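You operate a simulated robot arm through the tools that you are given. There is no shell and no other tool. Be economical: measure what you need, move in short steps, check, and stop when the job is done.

Carry out the task below with a simulated robot arm. There is one attempt and no reset: what you move stays moved.

## Task
Put the box marked "clips" from the top of the wooden desk on the top of the pale green table and the box that says "nets" on the open shelf between the drawers. Push the middle drawer shut. Open the white shelf door. Do these in any order.

It is judged by the outcome, as a careful person would: the job done as asked, and still so three seconds after it is handed in. It fails if anything else is knocked over, pushed out of place, dropped, spilled or broken.

## Robot
A 7-joint arm with a two-finger parallel gripper on a trunk, on a base that drives. Base frame: it is fixed to the floor where the robot stands at the start and does not move with it; the origin is under the middle of the robot, x ahead of it, y to its left, z up. Lengths are in m, angles in rad, forces in N, time in s.
Its first joint turns from -2.897 to 2.897 rad. Places, roughly: middle drawer [-3.9, 2.6, 0.9]; open shelf between the drawers [0.9, -1.7, 0.3]; top of the pale green table (84x22 cm) [-1.68, 2.26, 0.76]; white shelf door [-3.9, 2.6, 0.3]. Payload 3.43 kg.
The tool frame sits at the grasp point between the pads (the TCP): z along the fingers, y along the line on which they close. The tips reach 0.03 m beyond it. The gripper opens to 0.094 m. The fingers are 0.028 m wide and 0.01 m thick; the gripper's body (0.05 by 0.096 m) begins 0.055 m behind the TCP.
Orientation is that of the tool frame in the base frame, as a unit quaternion [x, y, z, w]. With the fingers straight down and closing along the base's y, the tool's x points along the base's -x, its y along +y and its z along -z.

## Interface
- The arm moves only by the tool move_arm. Its argument "increments" is a list of rows, each a list of 7 numbers: the shift along the tool's x, y, z in units of 500 mm (1.0 is 500 mm), then the turn, a rotation vector about the tool's x, y, z in units of 90 degrees (1.0 is 90 degrees), then the finger opening in m, from 0 to 0.094. In form: [[dx, dy, dz, wx, wy, wz, hand], ...]. A call has 1 to 10 rows; each row is the pose to reach, as a shift and turn from the pose commanded when the call began, along the tool's axes at that moment. A call with a number of a shift or a turn outside -1 to 1 is refused whole. Rows are played at 5 a second. More than 0.05 m and 0.15 rad between two rows, or a gripper value outside its range, and nothing of the call is played. A pose out of reach is approached as far as the arm can. The call stops where the force on the tool passes 40 N (or 10 N more than at its start, if that is more) or the arm is blocked; 0.2 s more then pass. The fingers move at their own pace (about 0.045 m/s each) and stop on an object; they squeeze with about 23 N. The grip force told is the motor's: it shows also when the fingers shut on nothing. Time passes only in rows, and 0.2 s behind the last, so rows that repeat a pose let the fingers close. It gives the time, the measured TCP pose, the force on the tool (base axes), the opening and the grip force at its end, in the units of the frame above (readings bear some noise), with the torque about the TCP (base axes, N m) and any sound that the robot's microphone picked up.
- Cameras (640 x 400 px; columns grow to the right, rows downward): "scene" is now at [0.4951, 0.1353, 1.3039]; the picture's right is [-0.75, -0.66, 0.00], its down [-0.48, 0.54, -0.69] and it looks along [0.46, -0.52, -0.72] (base axes); focal length 284 px, centre (320, 200). "wrist" rides on the gripper at [0.076, 0.014, -0.103] in the tool frame; the picture's right is [-0.18, 0.98, 0.00], its down [-0.75, -0.14, -0.64] and it looks along [-0.63, -0.12, 0.77] (tool axes); focal length 243 px, centre (320, 200). There is no depth. A picture from a camera that has moved, and an enlarged one, comes with that camera's place and axes in the base frame and with its lens.
- camera(camera): a new picture of that camera. It takes no simulated time.
- raise_lower(by): slides the trunk up (or, below 0, down) by that many m; the arm and the scene camera ride with it, the base frame stays. It gives what a move gives, with no picture.
- roll_base(legs): drives the robot by 1 to 6 legs, each [ahead, left, turn to the left] in m, m and rad, along the robot's own axes; the way and the turn of a leg run together, so that a leg with both is an arc; at most 1.5 m and 3.142 rad a leg. The arm and the cameras ride along, it lands a little off, and it stops where it bumps. It gives what a move gives.
- turn_head(pan, tilt): turns the head with the scene camera to pan (to the left, within 1.798 rad either way) and tilt (down, from -0.506 to 1.204), counted from straight ahead of the robot. It gives what a move gives.
- zoom(camera, box): a new picture of the part [left, top, right, bottom] of that camera's present view, enlarged. It takes no simulated time.
- sign_off(): hands the job in; it is judged then, once.

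Go step by step. Nothing tells you exact positions but the pictures and the camera data: compare them with the known pose of the tool, close in by small moves and look again before you grip or let go. The budget is 165 turns and 108 pictures, counting those below and the enlarged ones. Unless the task says otherwise, let go and move clear before handing in, and close with one line.

The tools are called after ">>>" as a command line: name --pt "numbers of a row" for each row, then --argument value for the rest, lists and objects as JSON in quotes. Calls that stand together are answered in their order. move_arm: Moves the arm, as the interface text tells. Its arguments: {"type":"object","properties":{"increments":{"type":"array"}},"required":["increments"]} The other tools are called the same way: raise_lower (by) slides the trunk up or down; roll_base (legs) drives the base; turn_head (pan, tilt) turns the head that bears the scene camera; camera (camera) takes a picture; zoom (camera, box) takes an enlarged picture of a part of a camera's view; sign_off () hands the job in.

At the start:

```text
t: 0.0
ee_pos: [0.6525, 0.0387, 1.096]
orientation: [0.0, 1.0, -0.01, -0.005]
wrist_force: [1.1, 0.2, 0.0]
torque: [0.0, -0.01, 0.01]
gripper_width: 0.094
gripper_force: 0.0
trunk travel left (down, up): [-0.375, 0.235]
robot x, y, heading: [-0.0035, -0.0001, 0.005]
head pan, tilt: [-0.848, 0.81]
```

scene: 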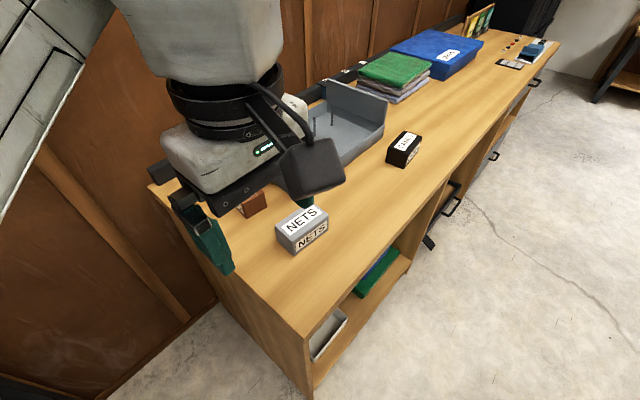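
wrist: 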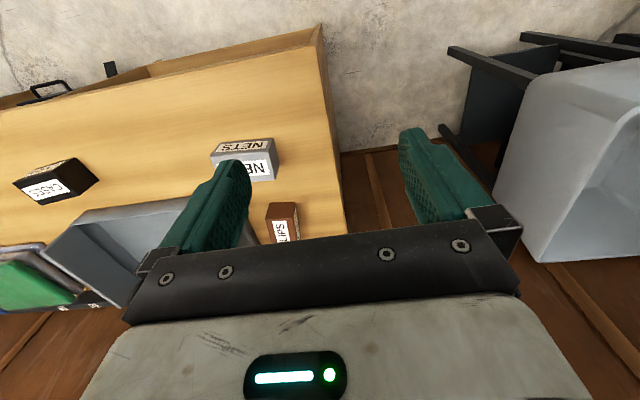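

The desk lies ahead and to the right, with the nets box and a brown box (probably clips) near its left end. I'll look closer to measure them.

>>> zoom --camera "scene" --box '[160, 140, 400, 290]'

>>> zoom --camera "wrist" --box '[160, 100, 400, 250]'

>>> turn_head --pan -1.2 --tilt 0.6

>>> camera --camera "scene"

```text
2.67 times, centred on (280, 215) of scene
camera zoom: at [0.4951, 0.1353, 1.3039], right [-0.75, -0.66, 0.0], down [-0.48, 0.54, -0.69], along [0.46, -0.52, -0.72], focal length 758 px, centre (427, 160)
```

zoom: 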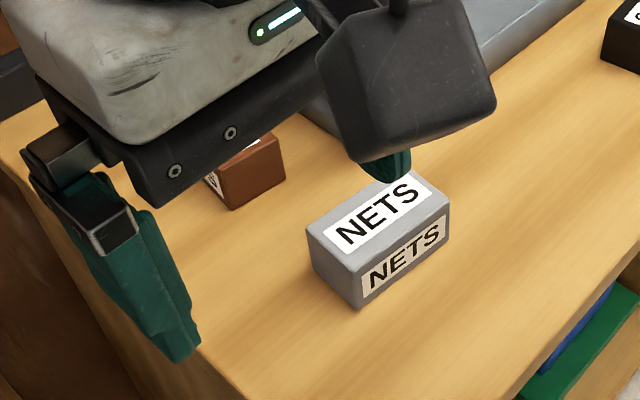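

```text
2.67 times, centred on (280, 175) of wrist
camera zoom: at [0.579, 0.0564, 1.1995], right [0.18, 0.98, -0.02], down [0.76, -0.13, 0.64], along [0.62, -0.13, -0.77], focal length 647 px, centre (427, 267)
```

zoom: 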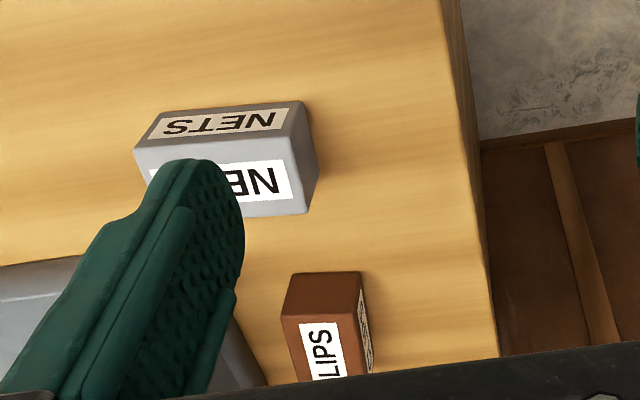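

```text
t: 0.8
ee_pos: [0.6533, 0.0386, 1.0957]
orientation: [0.0, 1.0, -0.012, -0.006]
wrist_force: [0.1, 0.6, 1.1]
torque: [0.03, 0.01, 0.01]
gripper_width: 0.0937
gripper_force: 0.0
trunk travel left (down, up): [-0.375, 0.235]
robot x, y, heading: [-0.0033, -0.0034, -0.001]
head pan, tilt: [-1.201, 0.6]
```

```text
103 pictures are left
camera scene: at [0.4741, 0.1131, 1.3215], right [-0.93, -0.36, 0.0], down [-0.2, 0.53, -0.82], along [0.3, -0.77, -0.57], focal length 284 px, centre (320, 200)
```

scene: 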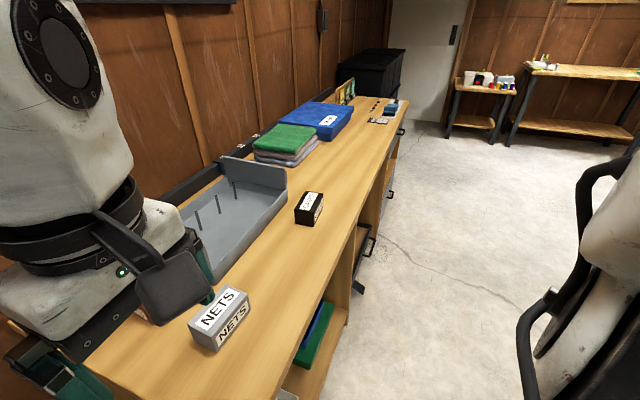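

I need the desk height; I'll look down at the desk's near corner from the floor up.

>>> turn_head --pan -0.9 --tilt 1.15

>>> camera --camera "scene"

```text
t: 1.8
ee_pos: [0.6527, 0.0393, 1.0956]
orientation: [-0.001, 1.0, -0.012, -0.006]
wrist_force: [0.8, -0.1, -0.2]
torque: [0.01, 0.02, 0.0]
gripper_width: 0.0941
gripper_force: 0.0
trunk travel left (down, up): [-0.375, 0.235]
robot x, y, heading: [0.0016, -0.0015, 0.001]
head pan, tilt: [-0.901, 1.15]
```

```text
102 pictures are left
camera scene: at [0.4791, 0.1487, 1.2799], right [-0.78, -0.62, 0.0], down [-0.57, 0.72, -0.41], along [0.25, -0.32, -0.91], focal length 284 px, centre (320, 200)
```

scene: 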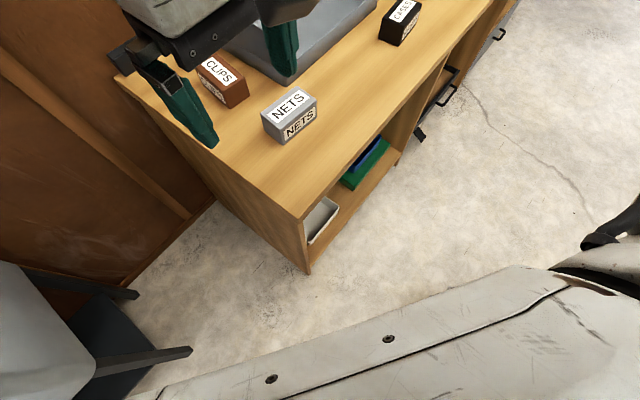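

Desk top is about z≈0.72–0.73, with its near corner at about (0.645, 0.01). Before picking, I'll look at the open shelf, so I back off and slide right.

>>> roll_base --legs '[[-0.45, 0, 0], [0, -1.45, 0]]'

>>> turn_head --pan -0.3 --tilt 0.75

>>> camera --camera "scene"

```text
t: 11.3
ee_pos: [0.2037, -1.4097, 1.0959]
orientation: [0.004, 1.0, -0.011, -0.007]
wrist_force: [0.4, -0.7, 0.7]
torque: [0.01, 0.0, 0.05]
gripper_width: 0.0939
gripper_force: 0.2
trunk travel left (down, up): [-0.375, 0.235]
robot x, y, heading: [-0.4482, -1.442, -0.006]
head pan, tilt: [-0.901, 1.15]
```

```text
t: 12.3
ee_pos: [0.2022, -1.4082, 1.0964]
orientation: [0.004, 1.0, -0.012, -0.006]
wrist_force: [0.1, -0.4, -1.3]
torque: [-0.03, -0.04, 0.02]
gripper_width: 0.0939
gripper_force: 0.1
trunk travel left (down, up): [-0.375, 0.235]
robot x, y, heading: [-0.4481, -1.4424, -0.009]
head pan, tilt: [-0.3, 0.75]
```

```text
101 pictures are left
camera scene: at [0.0714, -1.2754, 1.3086], right [-0.31, -0.95, 0.0], down [-0.65, 0.21, -0.73], along [0.7, -0.22, -0.68], focal length 284 px, centre (320, 200)
```

scene: 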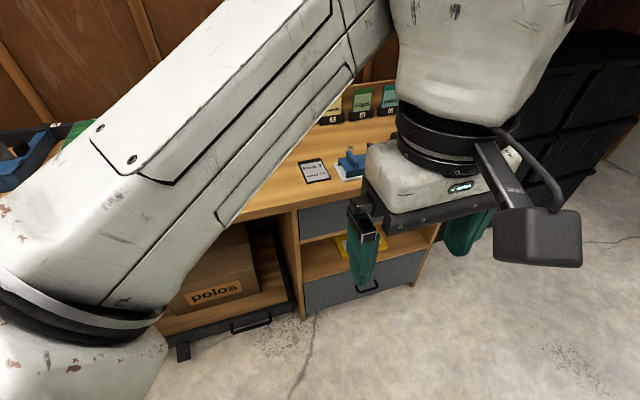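

The open shelf is the compartment between an upper and a lower drawer at the far right. I'll get a lower, unobstructed view.

>>> roll_base --legs '[[-0.5, 0.0, 0], [0, -0.9, 0]]'

>>> raise_lower --by -0.36

>>> turn_head --pan 0.4 --tilt 0.4

>>> camera --camera "scene"

```text
t: 19.5
ee_pos: [-0.3041, -2.3121, 1.0966]
orientation: [0.011, 1.0, -0.01, -0.006]
wrist_force: [0.6, -0.3, 0.2]
torque: [0.01, 0.03, 0.02]
gripper_width: 0.0939
gripper_force: 0.1
trunk travel left (down, up): [-0.375, 0.235]
robot x, y, heading: [-0.9566, -2.3355, -0.023]
head pan, tilt: [-0.3, 0.75]
```

```text
t: 23.0
ee_pos: [-0.303, -2.3131, 0.7368]
orientation: [0.011, 1.0, -0.011, -0.007]
wrist_force: [0.1, 0.0, -0.7]
torque: [-0.01, 0.02, 0.05]
gripper_width: 0.094
gripper_force: 0.0
trunk travel left (down, up): [-0.015, 0.595]
robot x, y, heading: [-0.9586, -2.3364, -0.021]
head pan, tilt: [-0.3, 0.75]
```

```text
t: 24.1
ee_pos: [-0.3038, -2.3116, 0.7362]
orientation: [0.011, 1.0, -0.011, -0.006]
wrist_force: [0.1, -0.5, 0.1]
torque: [0.0, -0.03, 0.0]
gripper_width: 0.094
gripper_force: 0.0
trunk travel left (down, up): [-0.015, 0.595]
robot x, y, heading: [-0.9562, -2.3354, -0.018]
head pan, tilt: [0.4, 0.4]
```

```text
100 pictures are left
camera scene: at [-0.4256, -2.1161, 0.9797], right [0.37, -0.93, 0.0], down [-0.36, -0.14, -0.92], along [0.86, 0.34, -0.39], focal length 284 px, centre (320, 200)
```

scene: 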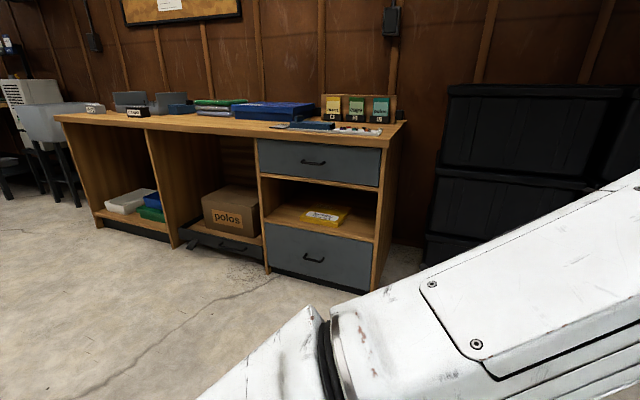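

>>> zoom --camera "scene" --box '[230, 120, 420, 300]'

```text
2.22 times, centred on (325, 210) of scene
camera zoom: at [-0.4256, -2.1161, 0.9797], right [0.37, -0.93, 0.0], down [-0.36, -0.14, -0.92], along [0.86, 0.34, -0.39], focal length 632 px, centre (309, 178)
```

zoom: 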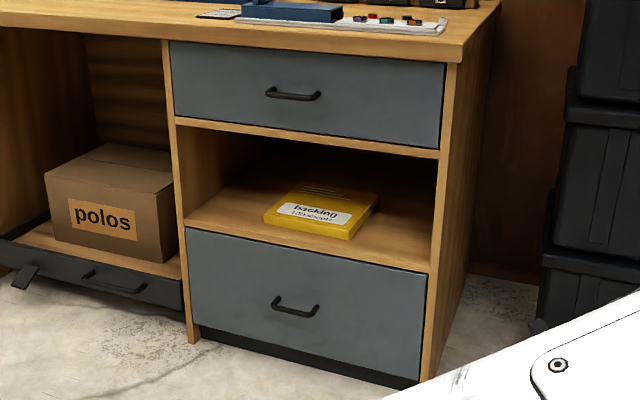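

The shelf opening is about z 0.31–0.555 and y −1.92…−1.38, with a yellow box in the middle and free strips on both sides. So I'll grasp the nets box with a pitched tool along its long axis. First I flip the wrist so its camera rides on top when pitched.

>>> raise_lower --by 0.36

>>> move_arm --pt "0 0 0 0 0 0.095 0.094" --pt "0 0 0 0 0 0.19 0.094" --pt "0 0 0 0 0 0.285 0.094" --pt "0 0 0 0 0 0.38 0.094" --pt "0 0 0 0 0 0.475 0.094" --pt "0 0 0 0 0 0.57 0.094" --pt "0 0 0 0 0 0.665 0.094" --pt "0 0 0 0 0 0.76 0.094" --pt "0 0 0 0 0 0.855 0.094" --pt "0 0 0 0 0 0.95 0.094"

>>> move_arm --pt "0 0 0 0 0 0.095 0.094" --pt "0 0 0 0 0 0.19 0.094" --pt "0 0 0 0 0 0.285 0.094" --pt "0 0 0 0 0 0.38 0.094" --pt "0 0 0 0 0 0.475 0.094" --pt "0 0 0 0 0 0.57 0.094" --pt "0 0 0 0 0 0.665 0.094" --pt "0 0 0 0 0 0.76 0.094" --pt "0 0 0 0 0 0.855 0.094" --pt "0 0 0 0 0 0.95 0.094"

```text
t: 27.6
ee_pos: [-0.3033, -2.3115, 1.0959]
orientation: [0.012, 1.0, -0.012, -0.006]
wrist_force: [-0.2, -0.2, -0.2]
torque: [0.02, 0.0, 0.01]
gripper_width: 0.0941
gripper_force: 0.1
trunk travel left (down, up): [-0.375, 0.235]
robot x, y, heading: [-0.9531, -2.3349, -0.016]
head pan, tilt: [0.4, 0.4]
```

```text
t: 29.8
ee_pos: [-0.3053, -2.3115, 1.0963]
orientation: [0.687, 0.727, -0.013, 0.003]
wrist_force: [-1.2, -0.1, -0.5]
torque: [-0.02, 0.04, 0.03]
gripper_width: 0.0938
gripper_force: 0.0
trunk travel left (down, up): [-0.375, 0.235]
robot x, y, heading: [-0.9609, -2.3369, -0.02]
head pan, tilt: [0.4, 0.4]
```

```text
t: 32.0
ee_pos: [-0.3037, -2.3103, 1.0966]
orientation: [0.998, 0.067, -0.006, 0.01]
wrist_force: [0.0, 0.3, 0.6]
torque: [-0.02, 0.0, -0.01]
gripper_width: 0.094
gripper_force: 0.0
trunk travel left (down, up): [-0.375, 0.235]
robot x, y, heading: [-0.955, -2.3394, -0.021]
head pan, tilt: [0.4, 0.4]
```

The flip worked. Now I drive to the left end of the desk, facing diagonally toward the nets box.

>>> roll_base --legs '[[0, 1.4, 0.02], [0, 1.35, 0], [0.9, 0, 0], [0.2, 0, 0], [0, 0, -0.7]]'

>>> turn_head --pan 0.1 --tilt 0.9

>>> camera --camera "scene"

>>> camera --camera "wrist"

```text
t: 52.9
ee_pos: [0.686, -0.0052, 1.0953]
orientation: [0.955, -0.296, -0.01, 0.008]
wrist_force: [0.1, -0.2, -0.5]
torque: [-0.03, 0.03, 0.0]
gripper_width: 0.0937
gripper_force: 0.1
trunk travel left (down, up): [-0.375, 0.235]
robot x, y, heading: [0.1845, 0.4186, -0.759]
head pan, tilt: [0.4, 0.4]
```

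```text
t: 53.9
ee_pos: [0.6854, -0.0055, 1.0949]
orientation: [0.955, -0.296, -0.011, 0.008]
wrist_force: [0.0, -1.1, -0.2]
torque: [0.0, 0.04, 0.03]
gripper_width: 0.0938
gripper_force: 0.2
trunk travel left (down, up): [-0.375, 0.235]
robot x, y, heading: [0.1832, 0.4165, -0.758]
head pan, tilt: [0.099, 0.901]
```

```text
98 pictures are left
camera scene: at [0.6996, 0.2072, 1.2968], right [-0.61, -0.79, 0.0], down [-0.62, 0.48, -0.62], along [0.49, -0.38, -0.78], focal length 284 px, centre (320, 200)
```

scene: 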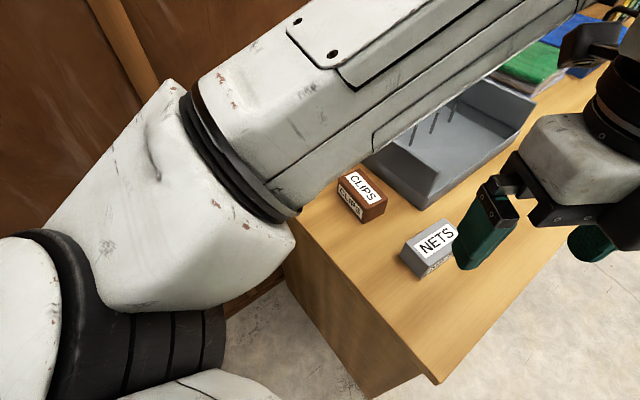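

```text
97 pictures are left
camera wrist: at [0.7437, -0.0581, 1.1965], right [-0.71, -0.71, 0.02], down [-0.53, 0.55, 0.65], along [-0.47, 0.45, -0.76], focal length 243 px, centre (320, 200)
```

wrist: 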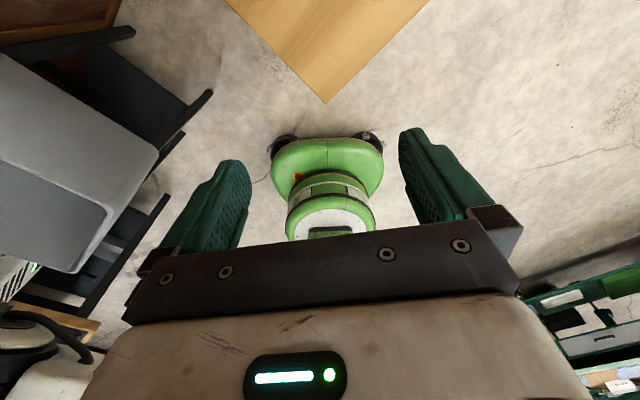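

>>> zoom --camera "scene" --box '[280, 150, 520, 300]'

```text
2.67 times, centred on (400, 225) of scene
camera zoom: at [0.6996, 0.2072, 1.2968], right [-0.61, -0.79, 0.0], down [-0.62, 0.48, -0.62], along [0.49, -0.38, -0.78], focal length 758 px, centre (107, 133)
```

zoom: 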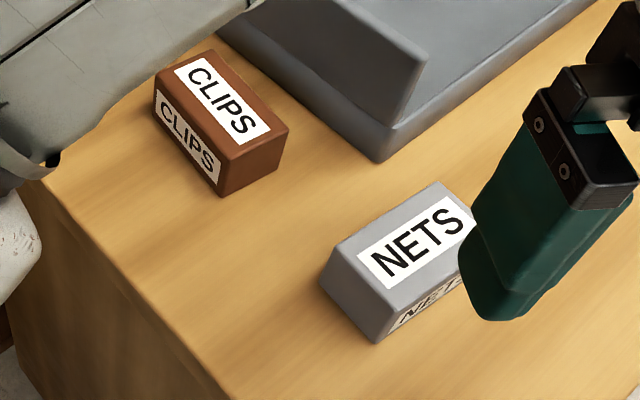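

Nets box: centre about (0.79, −0.17), top z≈0.78, roughly 6 cm wide along x. I turn the tool toward −y, then pitch 45° and go to a pre-grasp.

>>> move_arm --pt "0 0 0 0 0 0.09 0.094" --pt "0 0 0 0 0 0.18 0.094" --pt "0 0 0 0 0 0.27 0.094" --pt "0 0 0 0 0 0.36 0.094" --pt "0 0 0 0 0 0.45 0.094" --pt "0 0 0 0 0 0.54 0.094" --pt "0 0 0 0 0 0.618 0.094"

>>> move_arm --pt "0.018 -0.035 0.04 0 0.083 0 0.094" --pt "0.037 -0.07 0.08 0 0.167 0 0.094" --pt "0.055 -0.105 0.12 0 0.25 0 0.094" --pt "0.073 -0.14 0.16 0 0.333 0 0.094" --pt "0.09 -0.175 0.2 0 0.417 0 0.094" --pt "0.1 -0.21 0.24 0 0.5 0 0.094"

>>> camera --camera "wrist"

>>> camera --camera "scene"

```text
t: 55.5
ee_pos: [0.685, -0.0064, 1.0949]
orientation: [-0.706, 0.708, 0.005, -0.011]
wrist_force: [0.7, -0.6, -0.3]
torque: [0.01, 0.03, -0.01]
gripper_width: 0.0942
gripper_force: 0.1
trunk travel left (down, up): [-0.375, 0.235]
robot x, y, heading: [0.1798, 0.4167, -0.761]
head pan, tilt: [0.099, 0.901]
```

```text
t: 56.8
ee_pos: [0.6863, -0.0771, 0.8988]
orientation: [0.737, -0.622, 0.146, 0.22]
wrist_force: [-0.5, 0.6, -1.1]
torque: [-0.02, 0.0, -0.03]
gripper_width: 0.094
gripper_force: 0.0
out of reach, approached as far as the arm can: row 2, 3, 4, 5, 6
trunk travel left (down, up): [-0.375, 0.235]
robot x, y, heading: [0.1843, 0.4181, -0.756]
head pan, tilt: [0.099, 0.901]
stopped in row 6: the arm was blocked; the commanded pose is now the measured one
```

```text
95 pictures are left
camera wrist: at [0.6944, -0.0913, 1.0264], right [-1.0, 0.03, 0.05], down [0.04, 0.99, 0.16], along [-0.04, 0.16, -0.99], focal length 243 px, centre (320, 200)
```

wrist: 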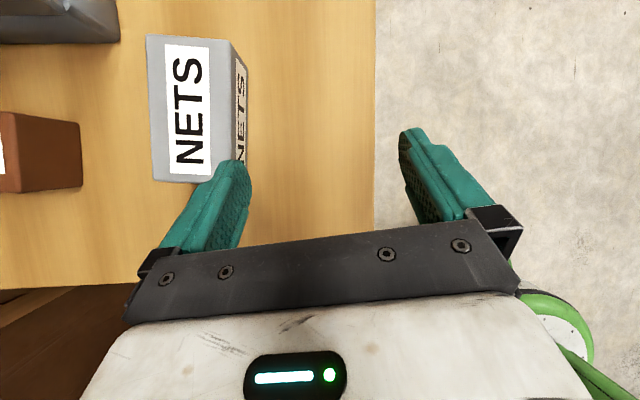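

```text
94 pictures are left
camera scene: at [0.6993, 0.2073, 1.2969], right [-0.61, -0.79, 0.0], down [-0.62, 0.48, -0.62], along [0.49, -0.38, -0.78], focal length 284 px, centre (320, 200)
```

scene: 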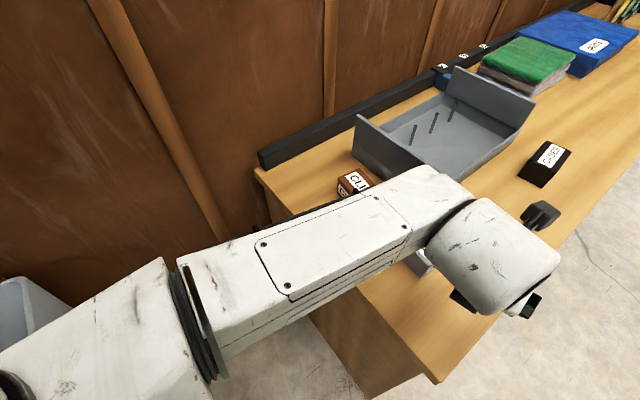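

The pitched pose is blocked from this diagonal. Instead I'll pick the box top-down, turn it to align with the robot's heading, set it on the desk, and regrasp it pitched. First back to tool-down.

>>> move_arm --pt "0 0 -0.09 0.017 -0.083 0.026 0.094" --pt "0 0 -0.18 0.034 -0.167 0.052 0.094" --pt "0 0 -0.27 0.051 -0.25 0.079 0.094" --pt "0 0 -0.36 0.0676 -0.334 0.105 0.094" --pt "0 0 -0.36 0.0676 -0.334 0.105 0.094"

>>> camera --camera "wrist"

>>> camera --camera "scene"

```text
t: 58.0
ee_pos: [0.6896, 0.0068, 1.0392]
orientation: [-0.7, 0.713, 0.015, -0.034]
wrist_force: [-0.4, 0.3, 0.0]
torque: [0.0, 0.0, 0.02]
gripper_width: 0.0939
gripper_force: 0.1
trunk travel left (down, up): [-0.375, 0.235]
robot x, y, heading: [0.1846, 0.4161, -0.76]
head pan, tilt: [0.099, 0.901]
```

```text
93 pictures are left
camera wrist: at [0.6809, -0.0648, 1.1436], right [-0.98, 0.2, 0.06], down [0.2, 0.77, 0.61], along [0.08, 0.61, -0.79], focal length 243 px, centre (320, 200)
```

wrist: 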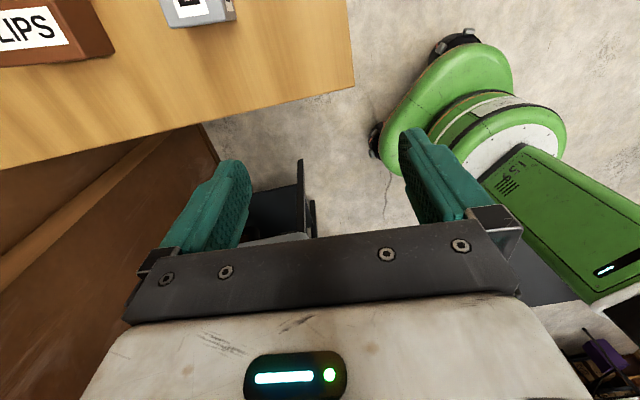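

```text
92 pictures are left
camera scene: at [0.6996, 0.2071, 1.2968], right [-0.61, -0.79, 0.0], down [-0.62, 0.48, -0.62], along [0.49, -0.38, -0.78], focal length 284 px, centre (320, 200)
```

scene: 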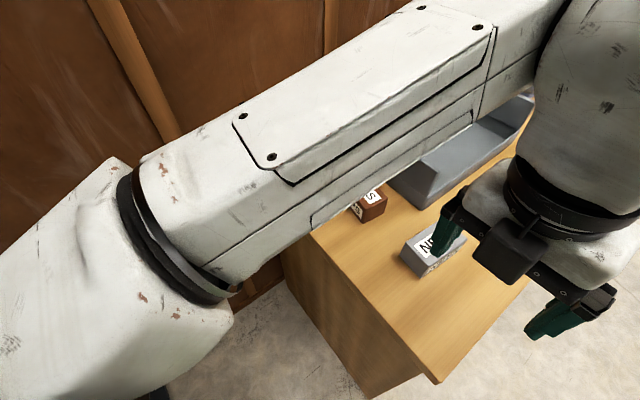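

From the last near-vertical wrist view the nets box is around (0.79, −0.14), slightly rotated. I move above it tool-down.

>>> move_arm --pt "0.07 -0.05 0.05 0.01 -0.005 0.02 0.094" --pt "0.14 -0.1 0.1 0.02 -0.01 0.04 0.094" --pt "0.22 -0.15 0.15 0.03 -0.015 0.06 0.094" --pt "0.294 -0.2 0.2 0.043 -0.02 0.074 0.094" --pt "0.294 -0.2 0.2 0.043 -0.02 0.074 0.094"

>>> camera --camera "wrist"

>>> camera --camera "scene"

```text
refused: row 3 steps farther than a row can; nothing moved
```

```text
91 pictures are left
camera wrist: at [0.6809, -0.0648, 1.1436], right [-0.98, 0.2, 0.06], down [0.2, 0.77, 0.61], along [0.08, 0.61, -0.79], focal length 243 px, centre (320, 200)
```

wrist: 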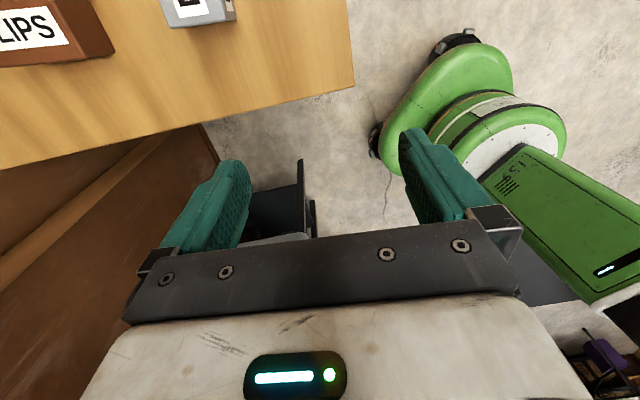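

```text
90 pictures are left
camera scene: at [0.6996, 0.2071, 1.2968], right [-0.61, -0.79, 0.0], down [-0.62, 0.48, -0.62], along [0.49, -0.38, -0.78], focal length 284 px, centre (320, 200)
```

scene: 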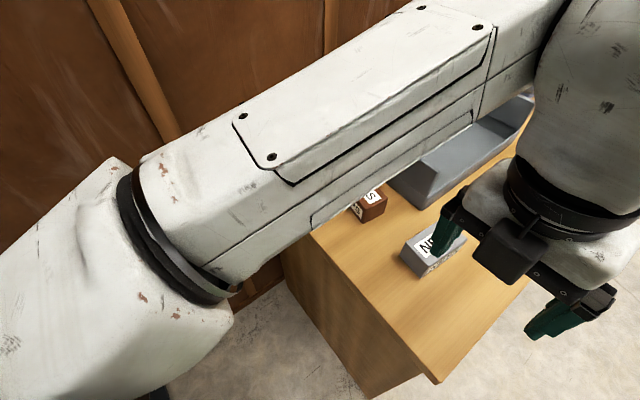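

Refused for step size; same move in finer rows.

>>> move_arm --pt "0.05 -0.035 0.034 0.01 -0.005 0.02 0.094" --pt "0.1 -0.07 0.068 0.02 -0.01 0.04 0.094" --pt "0.15 -0.105 0.102 0.03 -0.015 0.06 0.094" --pt "0.2 -0.14 0.136 0.043 -0.02 0.074 0.094" --pt "0.25 -0.175 0.17 0.043 -0.02 0.074 0.094" --pt "0.294 -0.2 0.2 0.043 -0.02 0.074 0.094" --pt "0.294 -0.2 0.2 0.043 -0.02 0.074 0.094"

>>> camera --camera "wrist"

```text
t: 59.8
ee_pos: [0.6866, -0.0455, 0.9242]
orientation: [-0.686, 0.727, 0.007, -0.022]
wrist_force: [0.5, 0.0, 0.4]
torque: [-0.02, 0.02, 0.07]
gripper_width: 0.094
gripper_force: 0.1
out of reach, approached as far as the arm can: row 1, 2, 3, 4, 5, 6, 7
trunk travel left (down, up): [-0.375, 0.235]
robot x, y, heading: [0.1887, 0.4161, -0.76]
head pan, tilt: [0.099, 0.901]
stopped in row 7: the arm was blocked; the commanded pose is now the measured one
```

```text
89 pictures are left
camera wrist: at [0.6735, -0.1173, 1.0291], right [-0.97, 0.24, 0.03], down [0.21, 0.76, 0.62], along [0.12, 0.61, -0.79], focal length 243 px, centre (320, 200)
```

wrist: 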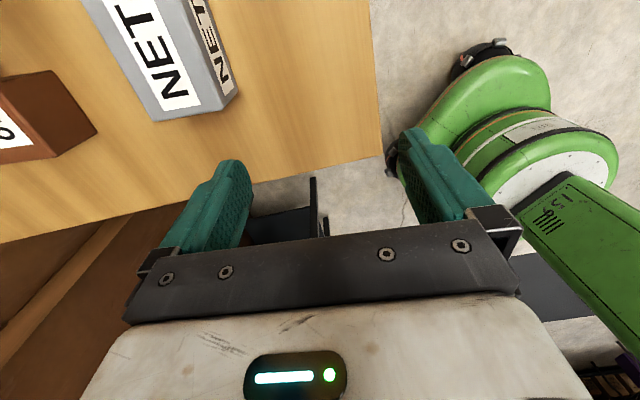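

I suspect the last joint is at its limit with this yaw; I'll use the opposite hand orientation (rotate back by ~175°).

>>> move_arm --pt "0 0 0 0 0 -0.095 0.094" --pt "0 0 0 0 0 -0.19 0.094" --pt "0 0 0 0 0 -0.285 0.094" --pt "0 0 0 0 0 -0.38 0.094" --pt "0 0 0 0 0 -0.475 0.094" --pt "0 0 0 0 0 -0.57 0.094" --pt "0 0 0 0 0 -0.665 0.094" --pt "0 0 0 0 0 -0.76 0.094" --pt "0 0 0 0 0 -0.855 0.094" --pt "0 0 0 0 0 -0.95 0.094"

>>> move_arm --pt "0 0 0 0 0 -0.095 0.094" --pt "0 0 0 0 0 -0.19 0.094" --pt "0 0 0 0 0 -0.285 0.094" --pt "0 0 0 0 0 -0.38 0.094" --pt "0 0 0 0 0 -0.475 0.094" --pt "0 0 0 0 0 -0.57 0.094" --pt "0 0 0 0 0 -0.665 0.094" --pt "0 0 0 0 0 -0.76 0.094" --pt "0 0 0 0 0 -0.855 0.094" --pt "0 0 0 0 0 -0.95 0.094"

>>> camera --camera "wrist"

```text
t: 62.0
ee_pos: [0.689, -0.0457, 0.9238]
orientation: [0.997, -0.068, -0.017, 0.012]
wrist_force: [1.1, -0.1, -0.9]
torque: [0.02, -0.01, -0.01]
gripper_width: 0.0942
gripper_force: 0.0
trunk travel left (down, up): [-0.375, 0.235]
robot x, y, heading: [0.1851, 0.4198, -0.756]
head pan, tilt: [0.099, 0.901]
```

```text
t: 64.2
ee_pos: [0.6889, -0.0458, 0.924]
orientation: [0.778, 0.628, -0.02, -0.003]
wrist_force: [-0.6, 1.1, -0.3]
torque: [0.03, -0.04, -0.04]
gripper_width: 0.0942
gripper_force: 0.1
trunk travel left (down, up): [-0.375, 0.235]
robot x, y, heading: [0.1849, 0.4193, -0.756]
head pan, tilt: [0.099, 0.901]
```

```text
88 pictures are left
camera wrist: at [0.7232, 0.0296, 1.0241], right [0.92, -0.39, -0.03], down [-0.27, -0.69, 0.67], along [-0.28, -0.61, -0.74], focal length 243 px, centre (320, 200)
```

wrist: 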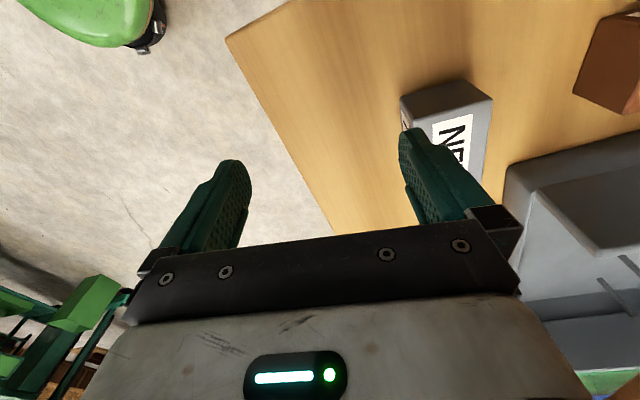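

Clear view now. Nets box centre ≈ (0.783, −0.15), yaw ≈ 82°. Moving above it.

>>> move_arm --pt "-0.04 0.057 0 -0.005 0.004 -0.012 0.094" --pt "-0.082 0.114 0 -0.01 0.008 -0.025 0.094" --pt "-0.123 0.171 0 -0.015 0.013 -0.037 0.094" --pt "-0.164 0.228 0 -0.02 0.017 -0.05 0.094" --pt "-0.164 0.228 0 -0.02 0.017 -0.05 0.094"

>>> camera --camera "wrist"

```text
t: 65.4
ee_pos: [0.7828, -0.1538, 0.9218]
orientation: [0.753, 0.658, -0.001, -0.001]
wrist_force: [-0.3, -0.8, -0.4]
torque: [0.01, -0.01, 0.0]
gripper_width: 0.0939
gripper_force: 0.1
trunk travel left (down, up): [-0.375, 0.235]
robot x, y, heading: [0.187, 0.415, -0.759]
head pan, tilt: [0.099, 0.901]
```

```text
87 pictures are left
camera wrist: at [0.8086, -0.0788, 1.0258], right [0.95, -0.32, 0.0], down [-0.24, -0.73, 0.64], along [-0.2, -0.61, -0.77], focal length 243 px, centre (320, 200)
```

wrist: 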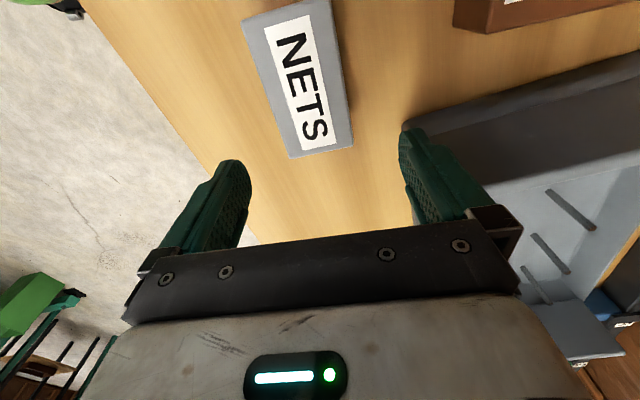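

Small correction, then a first descent to have the tips just above box height.

>>> move_arm --pt "0.028 -0.016 0.05 0 0 -0.015 0.094" --pt "0.028 -0.016 0.1 0 0 -0.015 0.094" --pt "0.028 -0.016 0.16 0 0 -0.015 0.094" --pt "0.028 -0.016 0.16 0 0 -0.015 0.094"

>>> camera --camera "wrist"

>>> camera --camera "scene"

```text
t: 66.4
ee_pos: [0.7761, -0.1379, 0.8416]
orientation: [0.746, 0.666, 0.0, 0.0]
wrist_force: [0.6, 0.4, 0.4]
torque: [0.02, -0.01, -0.01]
gripper_width: 0.0942
gripper_force: 0.0
trunk travel left (down, up): [-0.375, 0.235]
robot x, y, heading: [0.1855, 0.4134, -0.757]
head pan, tilt: [0.099, 0.901]
```

```text
86 pictures are left
camera wrist: at [0.7994, -0.0629, 0.945], right [0.96, -0.29, 0.0], down [-0.23, -0.73, 0.64], along [-0.19, -0.61, -0.77], focal length 243 px, centre (320, 200)
```

wrist: 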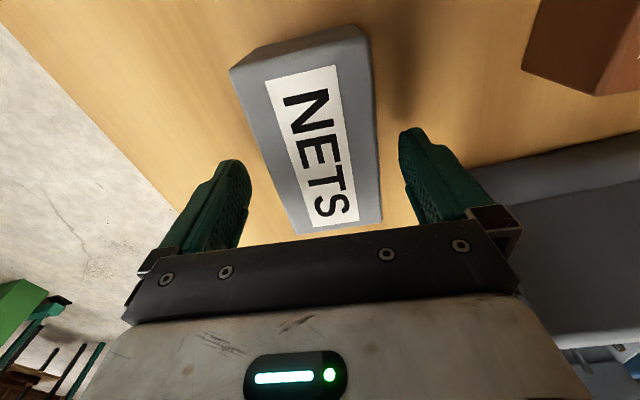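

```text
85 pictures are left
camera scene: at [0.6997, 0.2069, 1.2968], right [-0.61, -0.79, 0.0], down [-0.62, 0.48, -0.62], along [0.49, -0.38, -0.78], focal length 284 px, centre (320, 200)
```

scene: 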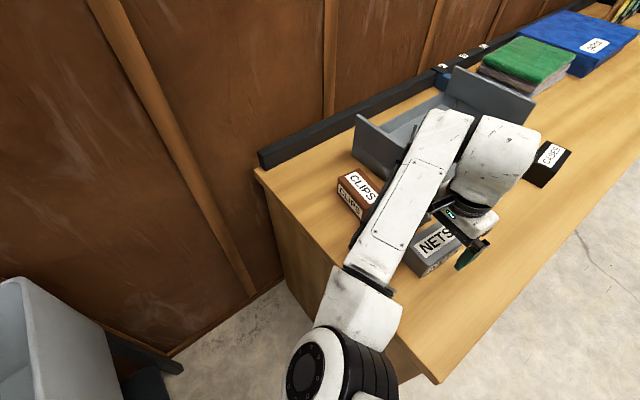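

Fingers straddle the box; tips seem just below its top. Descend 2.5 cm and close.

>>> move_arm --pt "0.01 0.006 0.02 0 0 0 0.094" --pt "0.01 0.006 0.05 0 0 0 0.094" --pt "0.01 0.006 0.05 0 0 0 0.094"

>>> camera --camera "wrist"

```text
t: 67.2
ee_pos: [0.7796, -0.1321, 0.8166]
orientation: [0.746, 0.666, 0.001, 0.0]
wrist_force: [0.7, 0.2, -0.8]
torque: [0.04, 0.03, 0.01]
gripper_width: 0.0942
gripper_force: 0.0
trunk travel left (down, up): [-0.375, 0.235]
robot x, y, heading: [0.1879, 0.4134, -0.76]
head pan, tilt: [0.099, 0.901]
```

```text
84 pictures are left
camera wrist: at [0.8033, -0.0567, 0.9195], right [0.96, -0.29, 0.0], down [-0.22, -0.73, 0.64], along [-0.19, -0.61, -0.77], focal length 243 px, centre (320, 200)
```

wrist: 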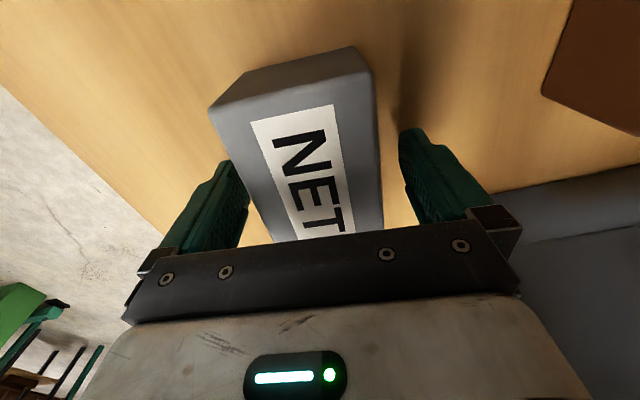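

>>> move_arm --pt "0 0 0.015 0 0 0 0.094" --pt "0 0 0.015 0 0 0 0.0" --pt "0 0 0.015 0 0 0 0.0" --pt "0 0 0.015 0 0 0 0.0" --pt "0 0 0.015 0 0 0 0.0" --pt "0 0 0.015 0 0 0 0.0" --pt "0 0 0.015 0 0 0 0.0"

>>> camera --camera "wrist"

```text
t: 68.8
ee_pos: [0.7789, -0.1316, 0.8113]
orientation: [0.745, 0.667, -0.001, -0.001]
wrist_force: [-0.1, 0.6, 1.4]
torque: [-0.04, -0.03, 0.07]
gripper_width: 0.0639
gripper_force: 22.9
trunk travel left (down, up): [-0.375, 0.235]
robot x, y, heading: [0.1843, 0.418, -0.758]
head pan, tilt: [0.099, 0.901]
```

```text
83 pictures are left
camera wrist: at [0.8026, -0.0561, 0.9131], right [0.96, -0.29, 0.0], down [-0.23, -0.73, 0.64], along [-0.19, -0.61, -0.77], focal length 243 px, centre (320, 200)
```

wrist: 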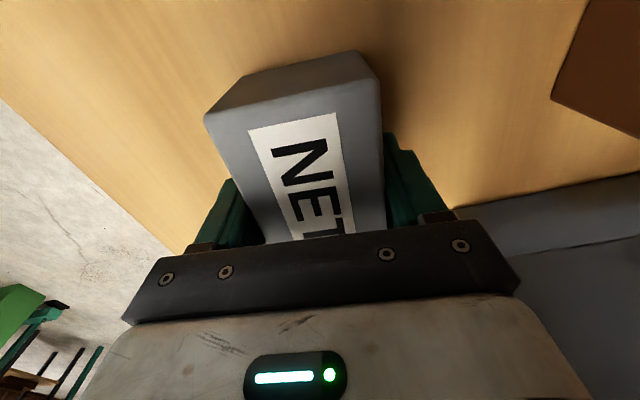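

Nets is gripped (64 mm). Lift 10 cm and rotate it to align with the robot's heading.

>>> move_arm --pt "0 0 -0.08 0 0 0 0.0" --pt "0 0 -0.16 0 0 0 0.0" --pt "0 0 -0.2 0 0 0.09 0.0" --pt "0 0 -0.2 0 0 0.18 0.0" --pt "0 0 -0.2 0 0 0.27 0.0" --pt "0 0 -0.2 0 0 0.36 0.0" --pt "0 0 -0.2 0 0 0.45 0.0" --pt "0 0 -0.2 0 0 0.54 0.0" --pt "0 0 -0.2 0 0 0.63 0.0" --pt "0 0 -0.2 0 0 0.72 0.0"

>>> move_arm --pt "0 0 0 0 0 0.09 0.0" --pt "0 0 0 0 0 0.18 0.0" --pt "0 0 0 0 0 0.27 0.0" --pt "0 0 0 0 0 0.36 0.0" --pt "0 0 0 0 0 0.45 0.0" --pt "0 0 0 0 0 0.54 0.0" --pt "0 0 0 0 0 0.63 0.0" --pt "0 0 0 0 0 0.69 0.0"

>>> camera --camera "wrist"

>>> camera --camera "scene"

```text
t: 71.0
ee_pos: [0.7805, -0.1299, 0.9113]
orientation: [0.987, 0.161, -0.001, 0.001]
wrist_force: [-0.6, -0.1, -0.5]
torque: [0.0, -0.01, 0.03]
gripper_width: 0.064
gripper_force: 22.7
trunk travel left (down, up): [-0.375, 0.235]
robot x, y, heading: [0.1842, 0.4164, -0.759]
head pan, tilt: [0.099, 0.901]
```

```text
t: 72.8
ee_pos: [0.7785, -0.1297, 0.9117]
orientation: [0.928, -0.371, -0.001, 0.0]
wrist_force: [0.1, -0.6, -1.0]
torque: [-0.02, -0.02, 0.01]
gripper_width: 0.0644
gripper_force: 23.0
trunk travel left (down, up): [-0.375, 0.235]
robot x, y, heading: [0.1851, 0.4108, -0.76]
head pan, tilt: [0.099, 0.901]
```

```text
82 pictures are left
camera wrist: at [0.8258, -0.1921, 1.0136], right [-0.81, -0.58, 0.0], down [-0.45, 0.62, 0.64], along [-0.38, 0.52, -0.77], focal length 243 px, centre (320, 200)
```

wrist: 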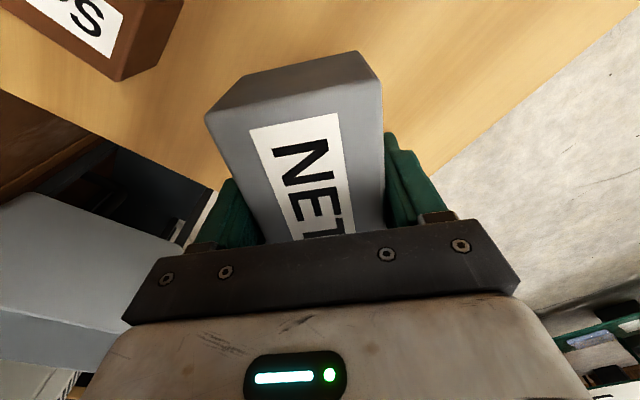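

```text
81 pictures are left
camera scene: at [0.6997, 0.2068, 1.2967], right [-0.61, -0.79, 0.0], down [-0.62, 0.48, -0.62], along [0.49, -0.38, -0.78], focal length 284 px, centre (320, 200)
```

scene: 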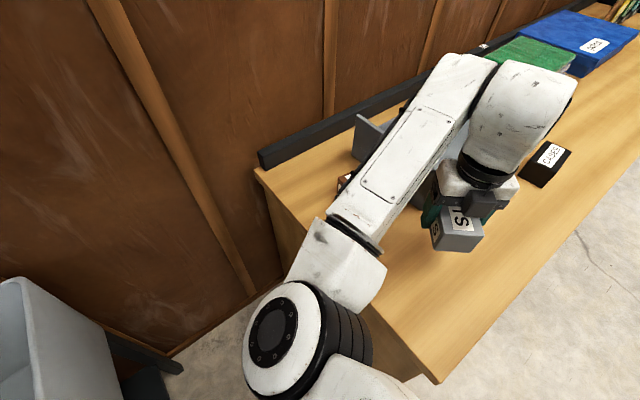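

Lower it gently onto the desk, aligned with the heading.

>>> move_arm --pt "-0.04 0 0.08 0 0 0 0.0" --pt "-0.04 0 0.16 0 0 0 0.0" --pt "-0.04 0 0.185 0 0 0 0.0" --pt "-0.04 0 0.194 0 0 0 0.0" --pt "-0.04 0 0.198 0 0 0 0.0" --pt "-0.04 0 0.198 0 0 0 0.0"

```text
t: 74.2
ee_pos: [0.7672, -0.1166, 0.8138]
orientation: [0.929, -0.37, -0.001, 0.0]
wrist_force: [-0.3, -0.6, -1.6]
torque: [0.0, 0.04, -0.02]
gripper_width: 0.064
gripper_force: 22.9
trunk travel left (down, up): [-0.375, 0.235]
robot x, y, heading: [0.1834, 0.4149, -0.759]
head pan, tilt: [0.099, 0.901]
```

>>> move_arm --pt "0 0 0.003 0 0 0 0.0" --pt "0 0 0.006 0 0 0 0.0" --pt "0 0 0.006 0 0 0 0.0"

```text
t: 75.0
ee_pos: [0.7655, -0.1172, 0.8105]
orientation: [0.929, -0.369, 0.0, 0.001]
wrist_force: [1.8, -5.3, 18.2]
torque: [0.33, 0.09, 0.08]
gripper_width: 0.0637
gripper_force: 23.1
trunk travel left (down, up): [-0.375, 0.235]
robot x, y, heading: [0.1841, 0.4174, -0.762]
head pan, tilt: [0.099, 0.901]
```

Contact. Open and rise.

>>> move_arm --pt "0 0 -0.003 0 0 0 0.094" --pt "0 0 -0.003 0 0 0 0.094" --pt "0 0 -0.003 0 0 0 0.094" --pt "0 0 -0.08 0 0 0 0.094" --pt "0 0 -0.16 0 0 0 0.094" --pt "-0.08 0 -0.2 0 0 0 0.094" --pt "-0.15 0 -0.24 0 0 0 0.094" --pt "-0.2 0 -0.3 0 0 0 0.094"

>>> move_arm --pt "0 0 0 0 0.09 0 0.094" --pt "0 0 0 0 0.18 0 0.094" --pt "0 0 0 0 0.27 0 0.094" --pt "0 0 0 0 0.36 0 0.094" --pt "0 0 0 0 0.45 0 0.094" --pt "0 0 0 0 0.53 0 0.094"

>>> camera --camera "wrist"

>>> camera --camera "scene"

```text
t: 76.8
ee_pos: [0.6914, -0.0479, 0.9598]
orientation: [0.929, -0.369, 0.0, 0.0]
wrist_force: [0.6, 0.3, -0.8]
torque: [0.01, 0.01, 0.01]
gripper_width: 0.0938
gripper_force: 0.1
trunk travel left (down, up): [-0.375, 0.235]
robot x, y, heading: [0.184, 0.4151, -0.756]
head pan, tilt: [0.099, 0.901]
```

```text
t: 78.2
ee_pos: [0.6846, -0.0632, 0.9505]
orientation: [0.872, -0.33, 0.319, 0.17]
wrist_force: [0.3, -0.6, 0.5]
torque: [0.02, 0.03, -0.02]
gripper_width: 0.0942
gripper_force: 0.1
out of reach, approached as far as the arm can: row 5, 6
trunk travel left (down, up): [-0.375, 0.235]
robot x, y, heading: [0.1865, 0.4145, -0.758]
head pan, tilt: [0.099, 0.901]
```

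```text
80 pictures are left
camera wrist: at [0.6747, -0.0557, 1.0779], right [-0.78, -0.63, -0.04], down [-0.63, 0.78, -0.04], along [0.06, -0.01, -1.0], focal length 243 px, centre (320, 200)
```

wrist: 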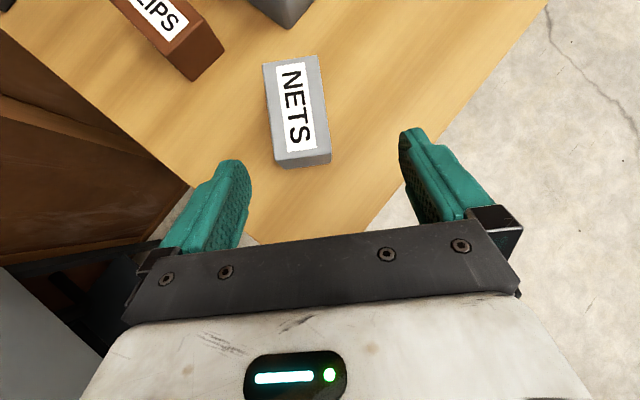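

```text
79 pictures are left
camera scene: at [0.6996, 0.2068, 1.2965], right [-0.61, -0.79, 0.0], down [-0.62, 0.48, -0.62], along [0.49, -0.38, -0.78], focal length 284 px, centre (320, 200)
```

scene: 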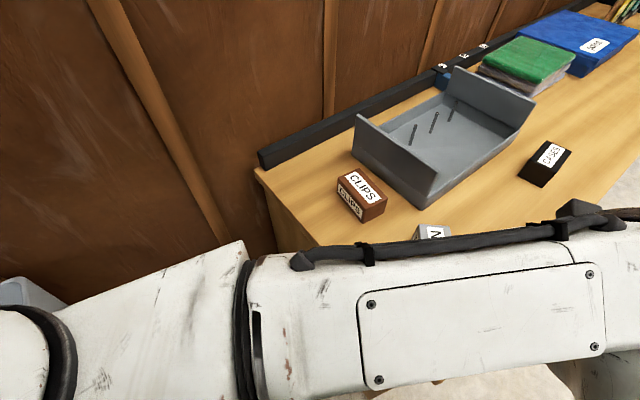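

Pitch ~42° is reached along this heading, camera clear on top. Box sits at (0.766, −0.117) as expected. Approach along the tool axis, stopping short to check.

>>> move_arm --pt "-0.03 0 0.0 0 -0.03 0 0.094" --pt "-0.06 0 0.03 0 -0.06 0 0.094" --pt "-0.089 0 0.09 0 -0.06 0 0.094" --pt "-0.089 0 0.16 0 -0.06 0 0.094" --pt "-0.089 0 0.2 0 -0.06 0 0.094" --pt "-0.089 0 0.2 0 -0.06 0 0.094"

>>> camera --camera "wrist"

```text
t: 79.6
ee_pos: [0.7245, -0.0806, 0.8526]
orientation: [0.884, -0.339, 0.296, 0.131]
wrist_force: [0.2, 0.8, -0.6]
torque: [0.01, 0.0, -0.03]
gripper_width: 0.0939
gripper_force: 0.1
trunk travel left (down, up): [-0.375, 0.235]
robot x, y, heading: [0.1851, 0.4153, -0.764]
head pan, tilt: [0.099, 0.901]
```

```text
78 pictures are left
camera wrist: at [0.7162, -0.0859, 0.9802], right [-0.77, -0.63, -0.08], down [-0.63, 0.77, 0.04], along [0.04, 0.09, -1.0], focal length 243 px, centre (320, 200)
```

wrist: 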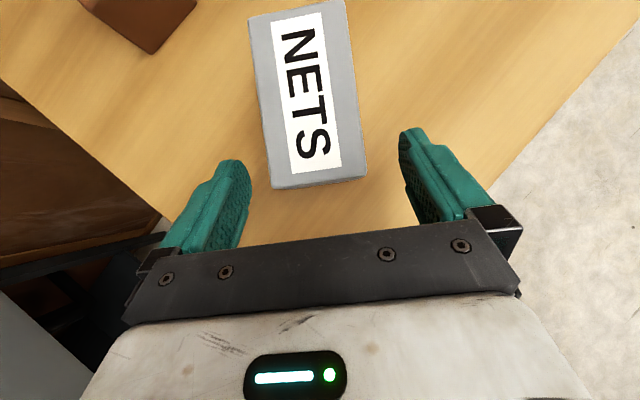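

>>> move_arm --pt "0.012 0 0.05 0 0 0 0.094" --pt "0.025 0 0.113 0 0 0 0.094" --pt "0.025 0 0.113 0 0 0 0.094"

>>> camera --camera "wrist"

```text
t: 80.4
ee_pos: [0.7591, -0.1121, 0.8197]
orientation: [0.88, -0.346, 0.301, 0.126]
wrist_force: [0.6, -0.6, 0.0]
torque: [0.02, 0.0, 0.0]
gripper_width: 0.0941
gripper_force: 0.0
trunk travel left (down, up): [-0.375, 0.235]
robot x, y, heading: [0.1839, 0.4158, -0.759]
head pan, tilt: [0.099, 0.901]
```

```text
77 pictures are left
camera wrist: at [0.7491, -0.1176, 0.9469], right [-0.78, -0.62, -0.1], down [-0.62, 0.78, 0.04], along [0.06, 0.09, -0.99], focal length 243 px, centre (320, 200)
```

wrist: 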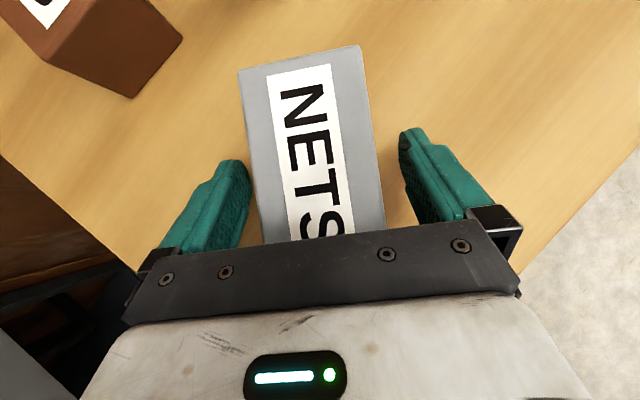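

>>> move_arm --pt "-0.007 0 0.01 0 0 0 0.094" --pt "-0.007 0 0.01 0 0 0 0.0" --pt "-0.007 0 0.01 0 0 0 0.0" --pt "-0.007 0 0.01 0 0 0 0.0" --pt "-0.007 0 0.01 0 0 0 0.0" --pt "-0.007 0 0.01 0 0 0 0.0" --pt "-0.007 0 0.01 0 0 0 0.0"

```text
t: 82.0
ee_pos: [0.7597, -0.1124, 0.8159]
orientation: [0.878, -0.349, 0.304, 0.125]
wrist_force: [0.3, 0.8, -0.1]
torque: [0.01, 0.0, 0.0]
gripper_width: 0.0641
gripper_force: 23.2
trunk travel left (down, up): [-0.375, 0.235]
robot x, y, heading: [0.183, 0.4164, -0.76]
head pan, tilt: [0.099, 0.901]
```

Gripped. Lift straight up and look.

>>> move_arm --pt "0.04 0 -0.055 0 0 0 0.0" --pt "0.08 0 -0.11 0 0 0 0.0" --pt "0.13 0 -0.17 0 0 0 0.0" --pt "0.16 0 -0.21 0 0 0 0.0" --pt "0.16 0 -0.21 0 0 0 0.0"

>>> camera --camera "scene"

>>> camera --camera "wrist"

```text
t: 82.7
ee_pos: [0.694, -0.1284, 0.8454]
orientation: [0.895, -0.343, 0.226, 0.173]
wrist_force: [0.4, 0.6, -1.0]
torque: [0.01, 0.02, 0.02]
gripper_width: 0.0643
gripper_force: 22.9
trunk travel left (down, up): [-0.375, 0.235]
robot x, y, heading: [0.1812, 0.4148, -0.764]
head pan, tilt: [0.099, 0.901]
stopped in row 3: the arm was blocked; the commanded pose is now the measured one
```

```text
76 pictures are left
camera scene: at [0.6998, 0.2069, 1.2967], right [-0.61, -0.79, 0.0], down [-0.62, 0.48, -0.62], along [0.49, -0.38, -0.78], focal length 284 px, centre (320, 200)
```

scene: 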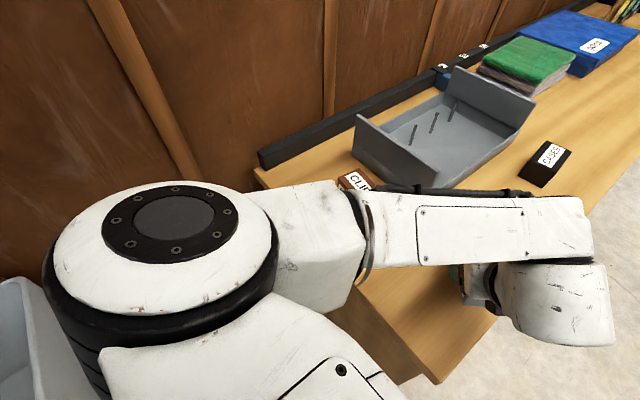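

```text
75 pictures are left
camera wrist: at [0.7057, -0.1314, 0.9727], right [-0.8, -0.6, 0.05], down [-0.59, 0.8, 0.12], along [-0.12, 0.07, -0.99], focal length 243 px, centre (320, 200)
```

wrist: 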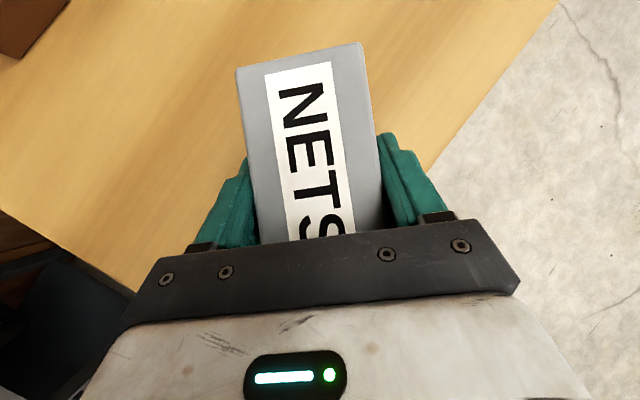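

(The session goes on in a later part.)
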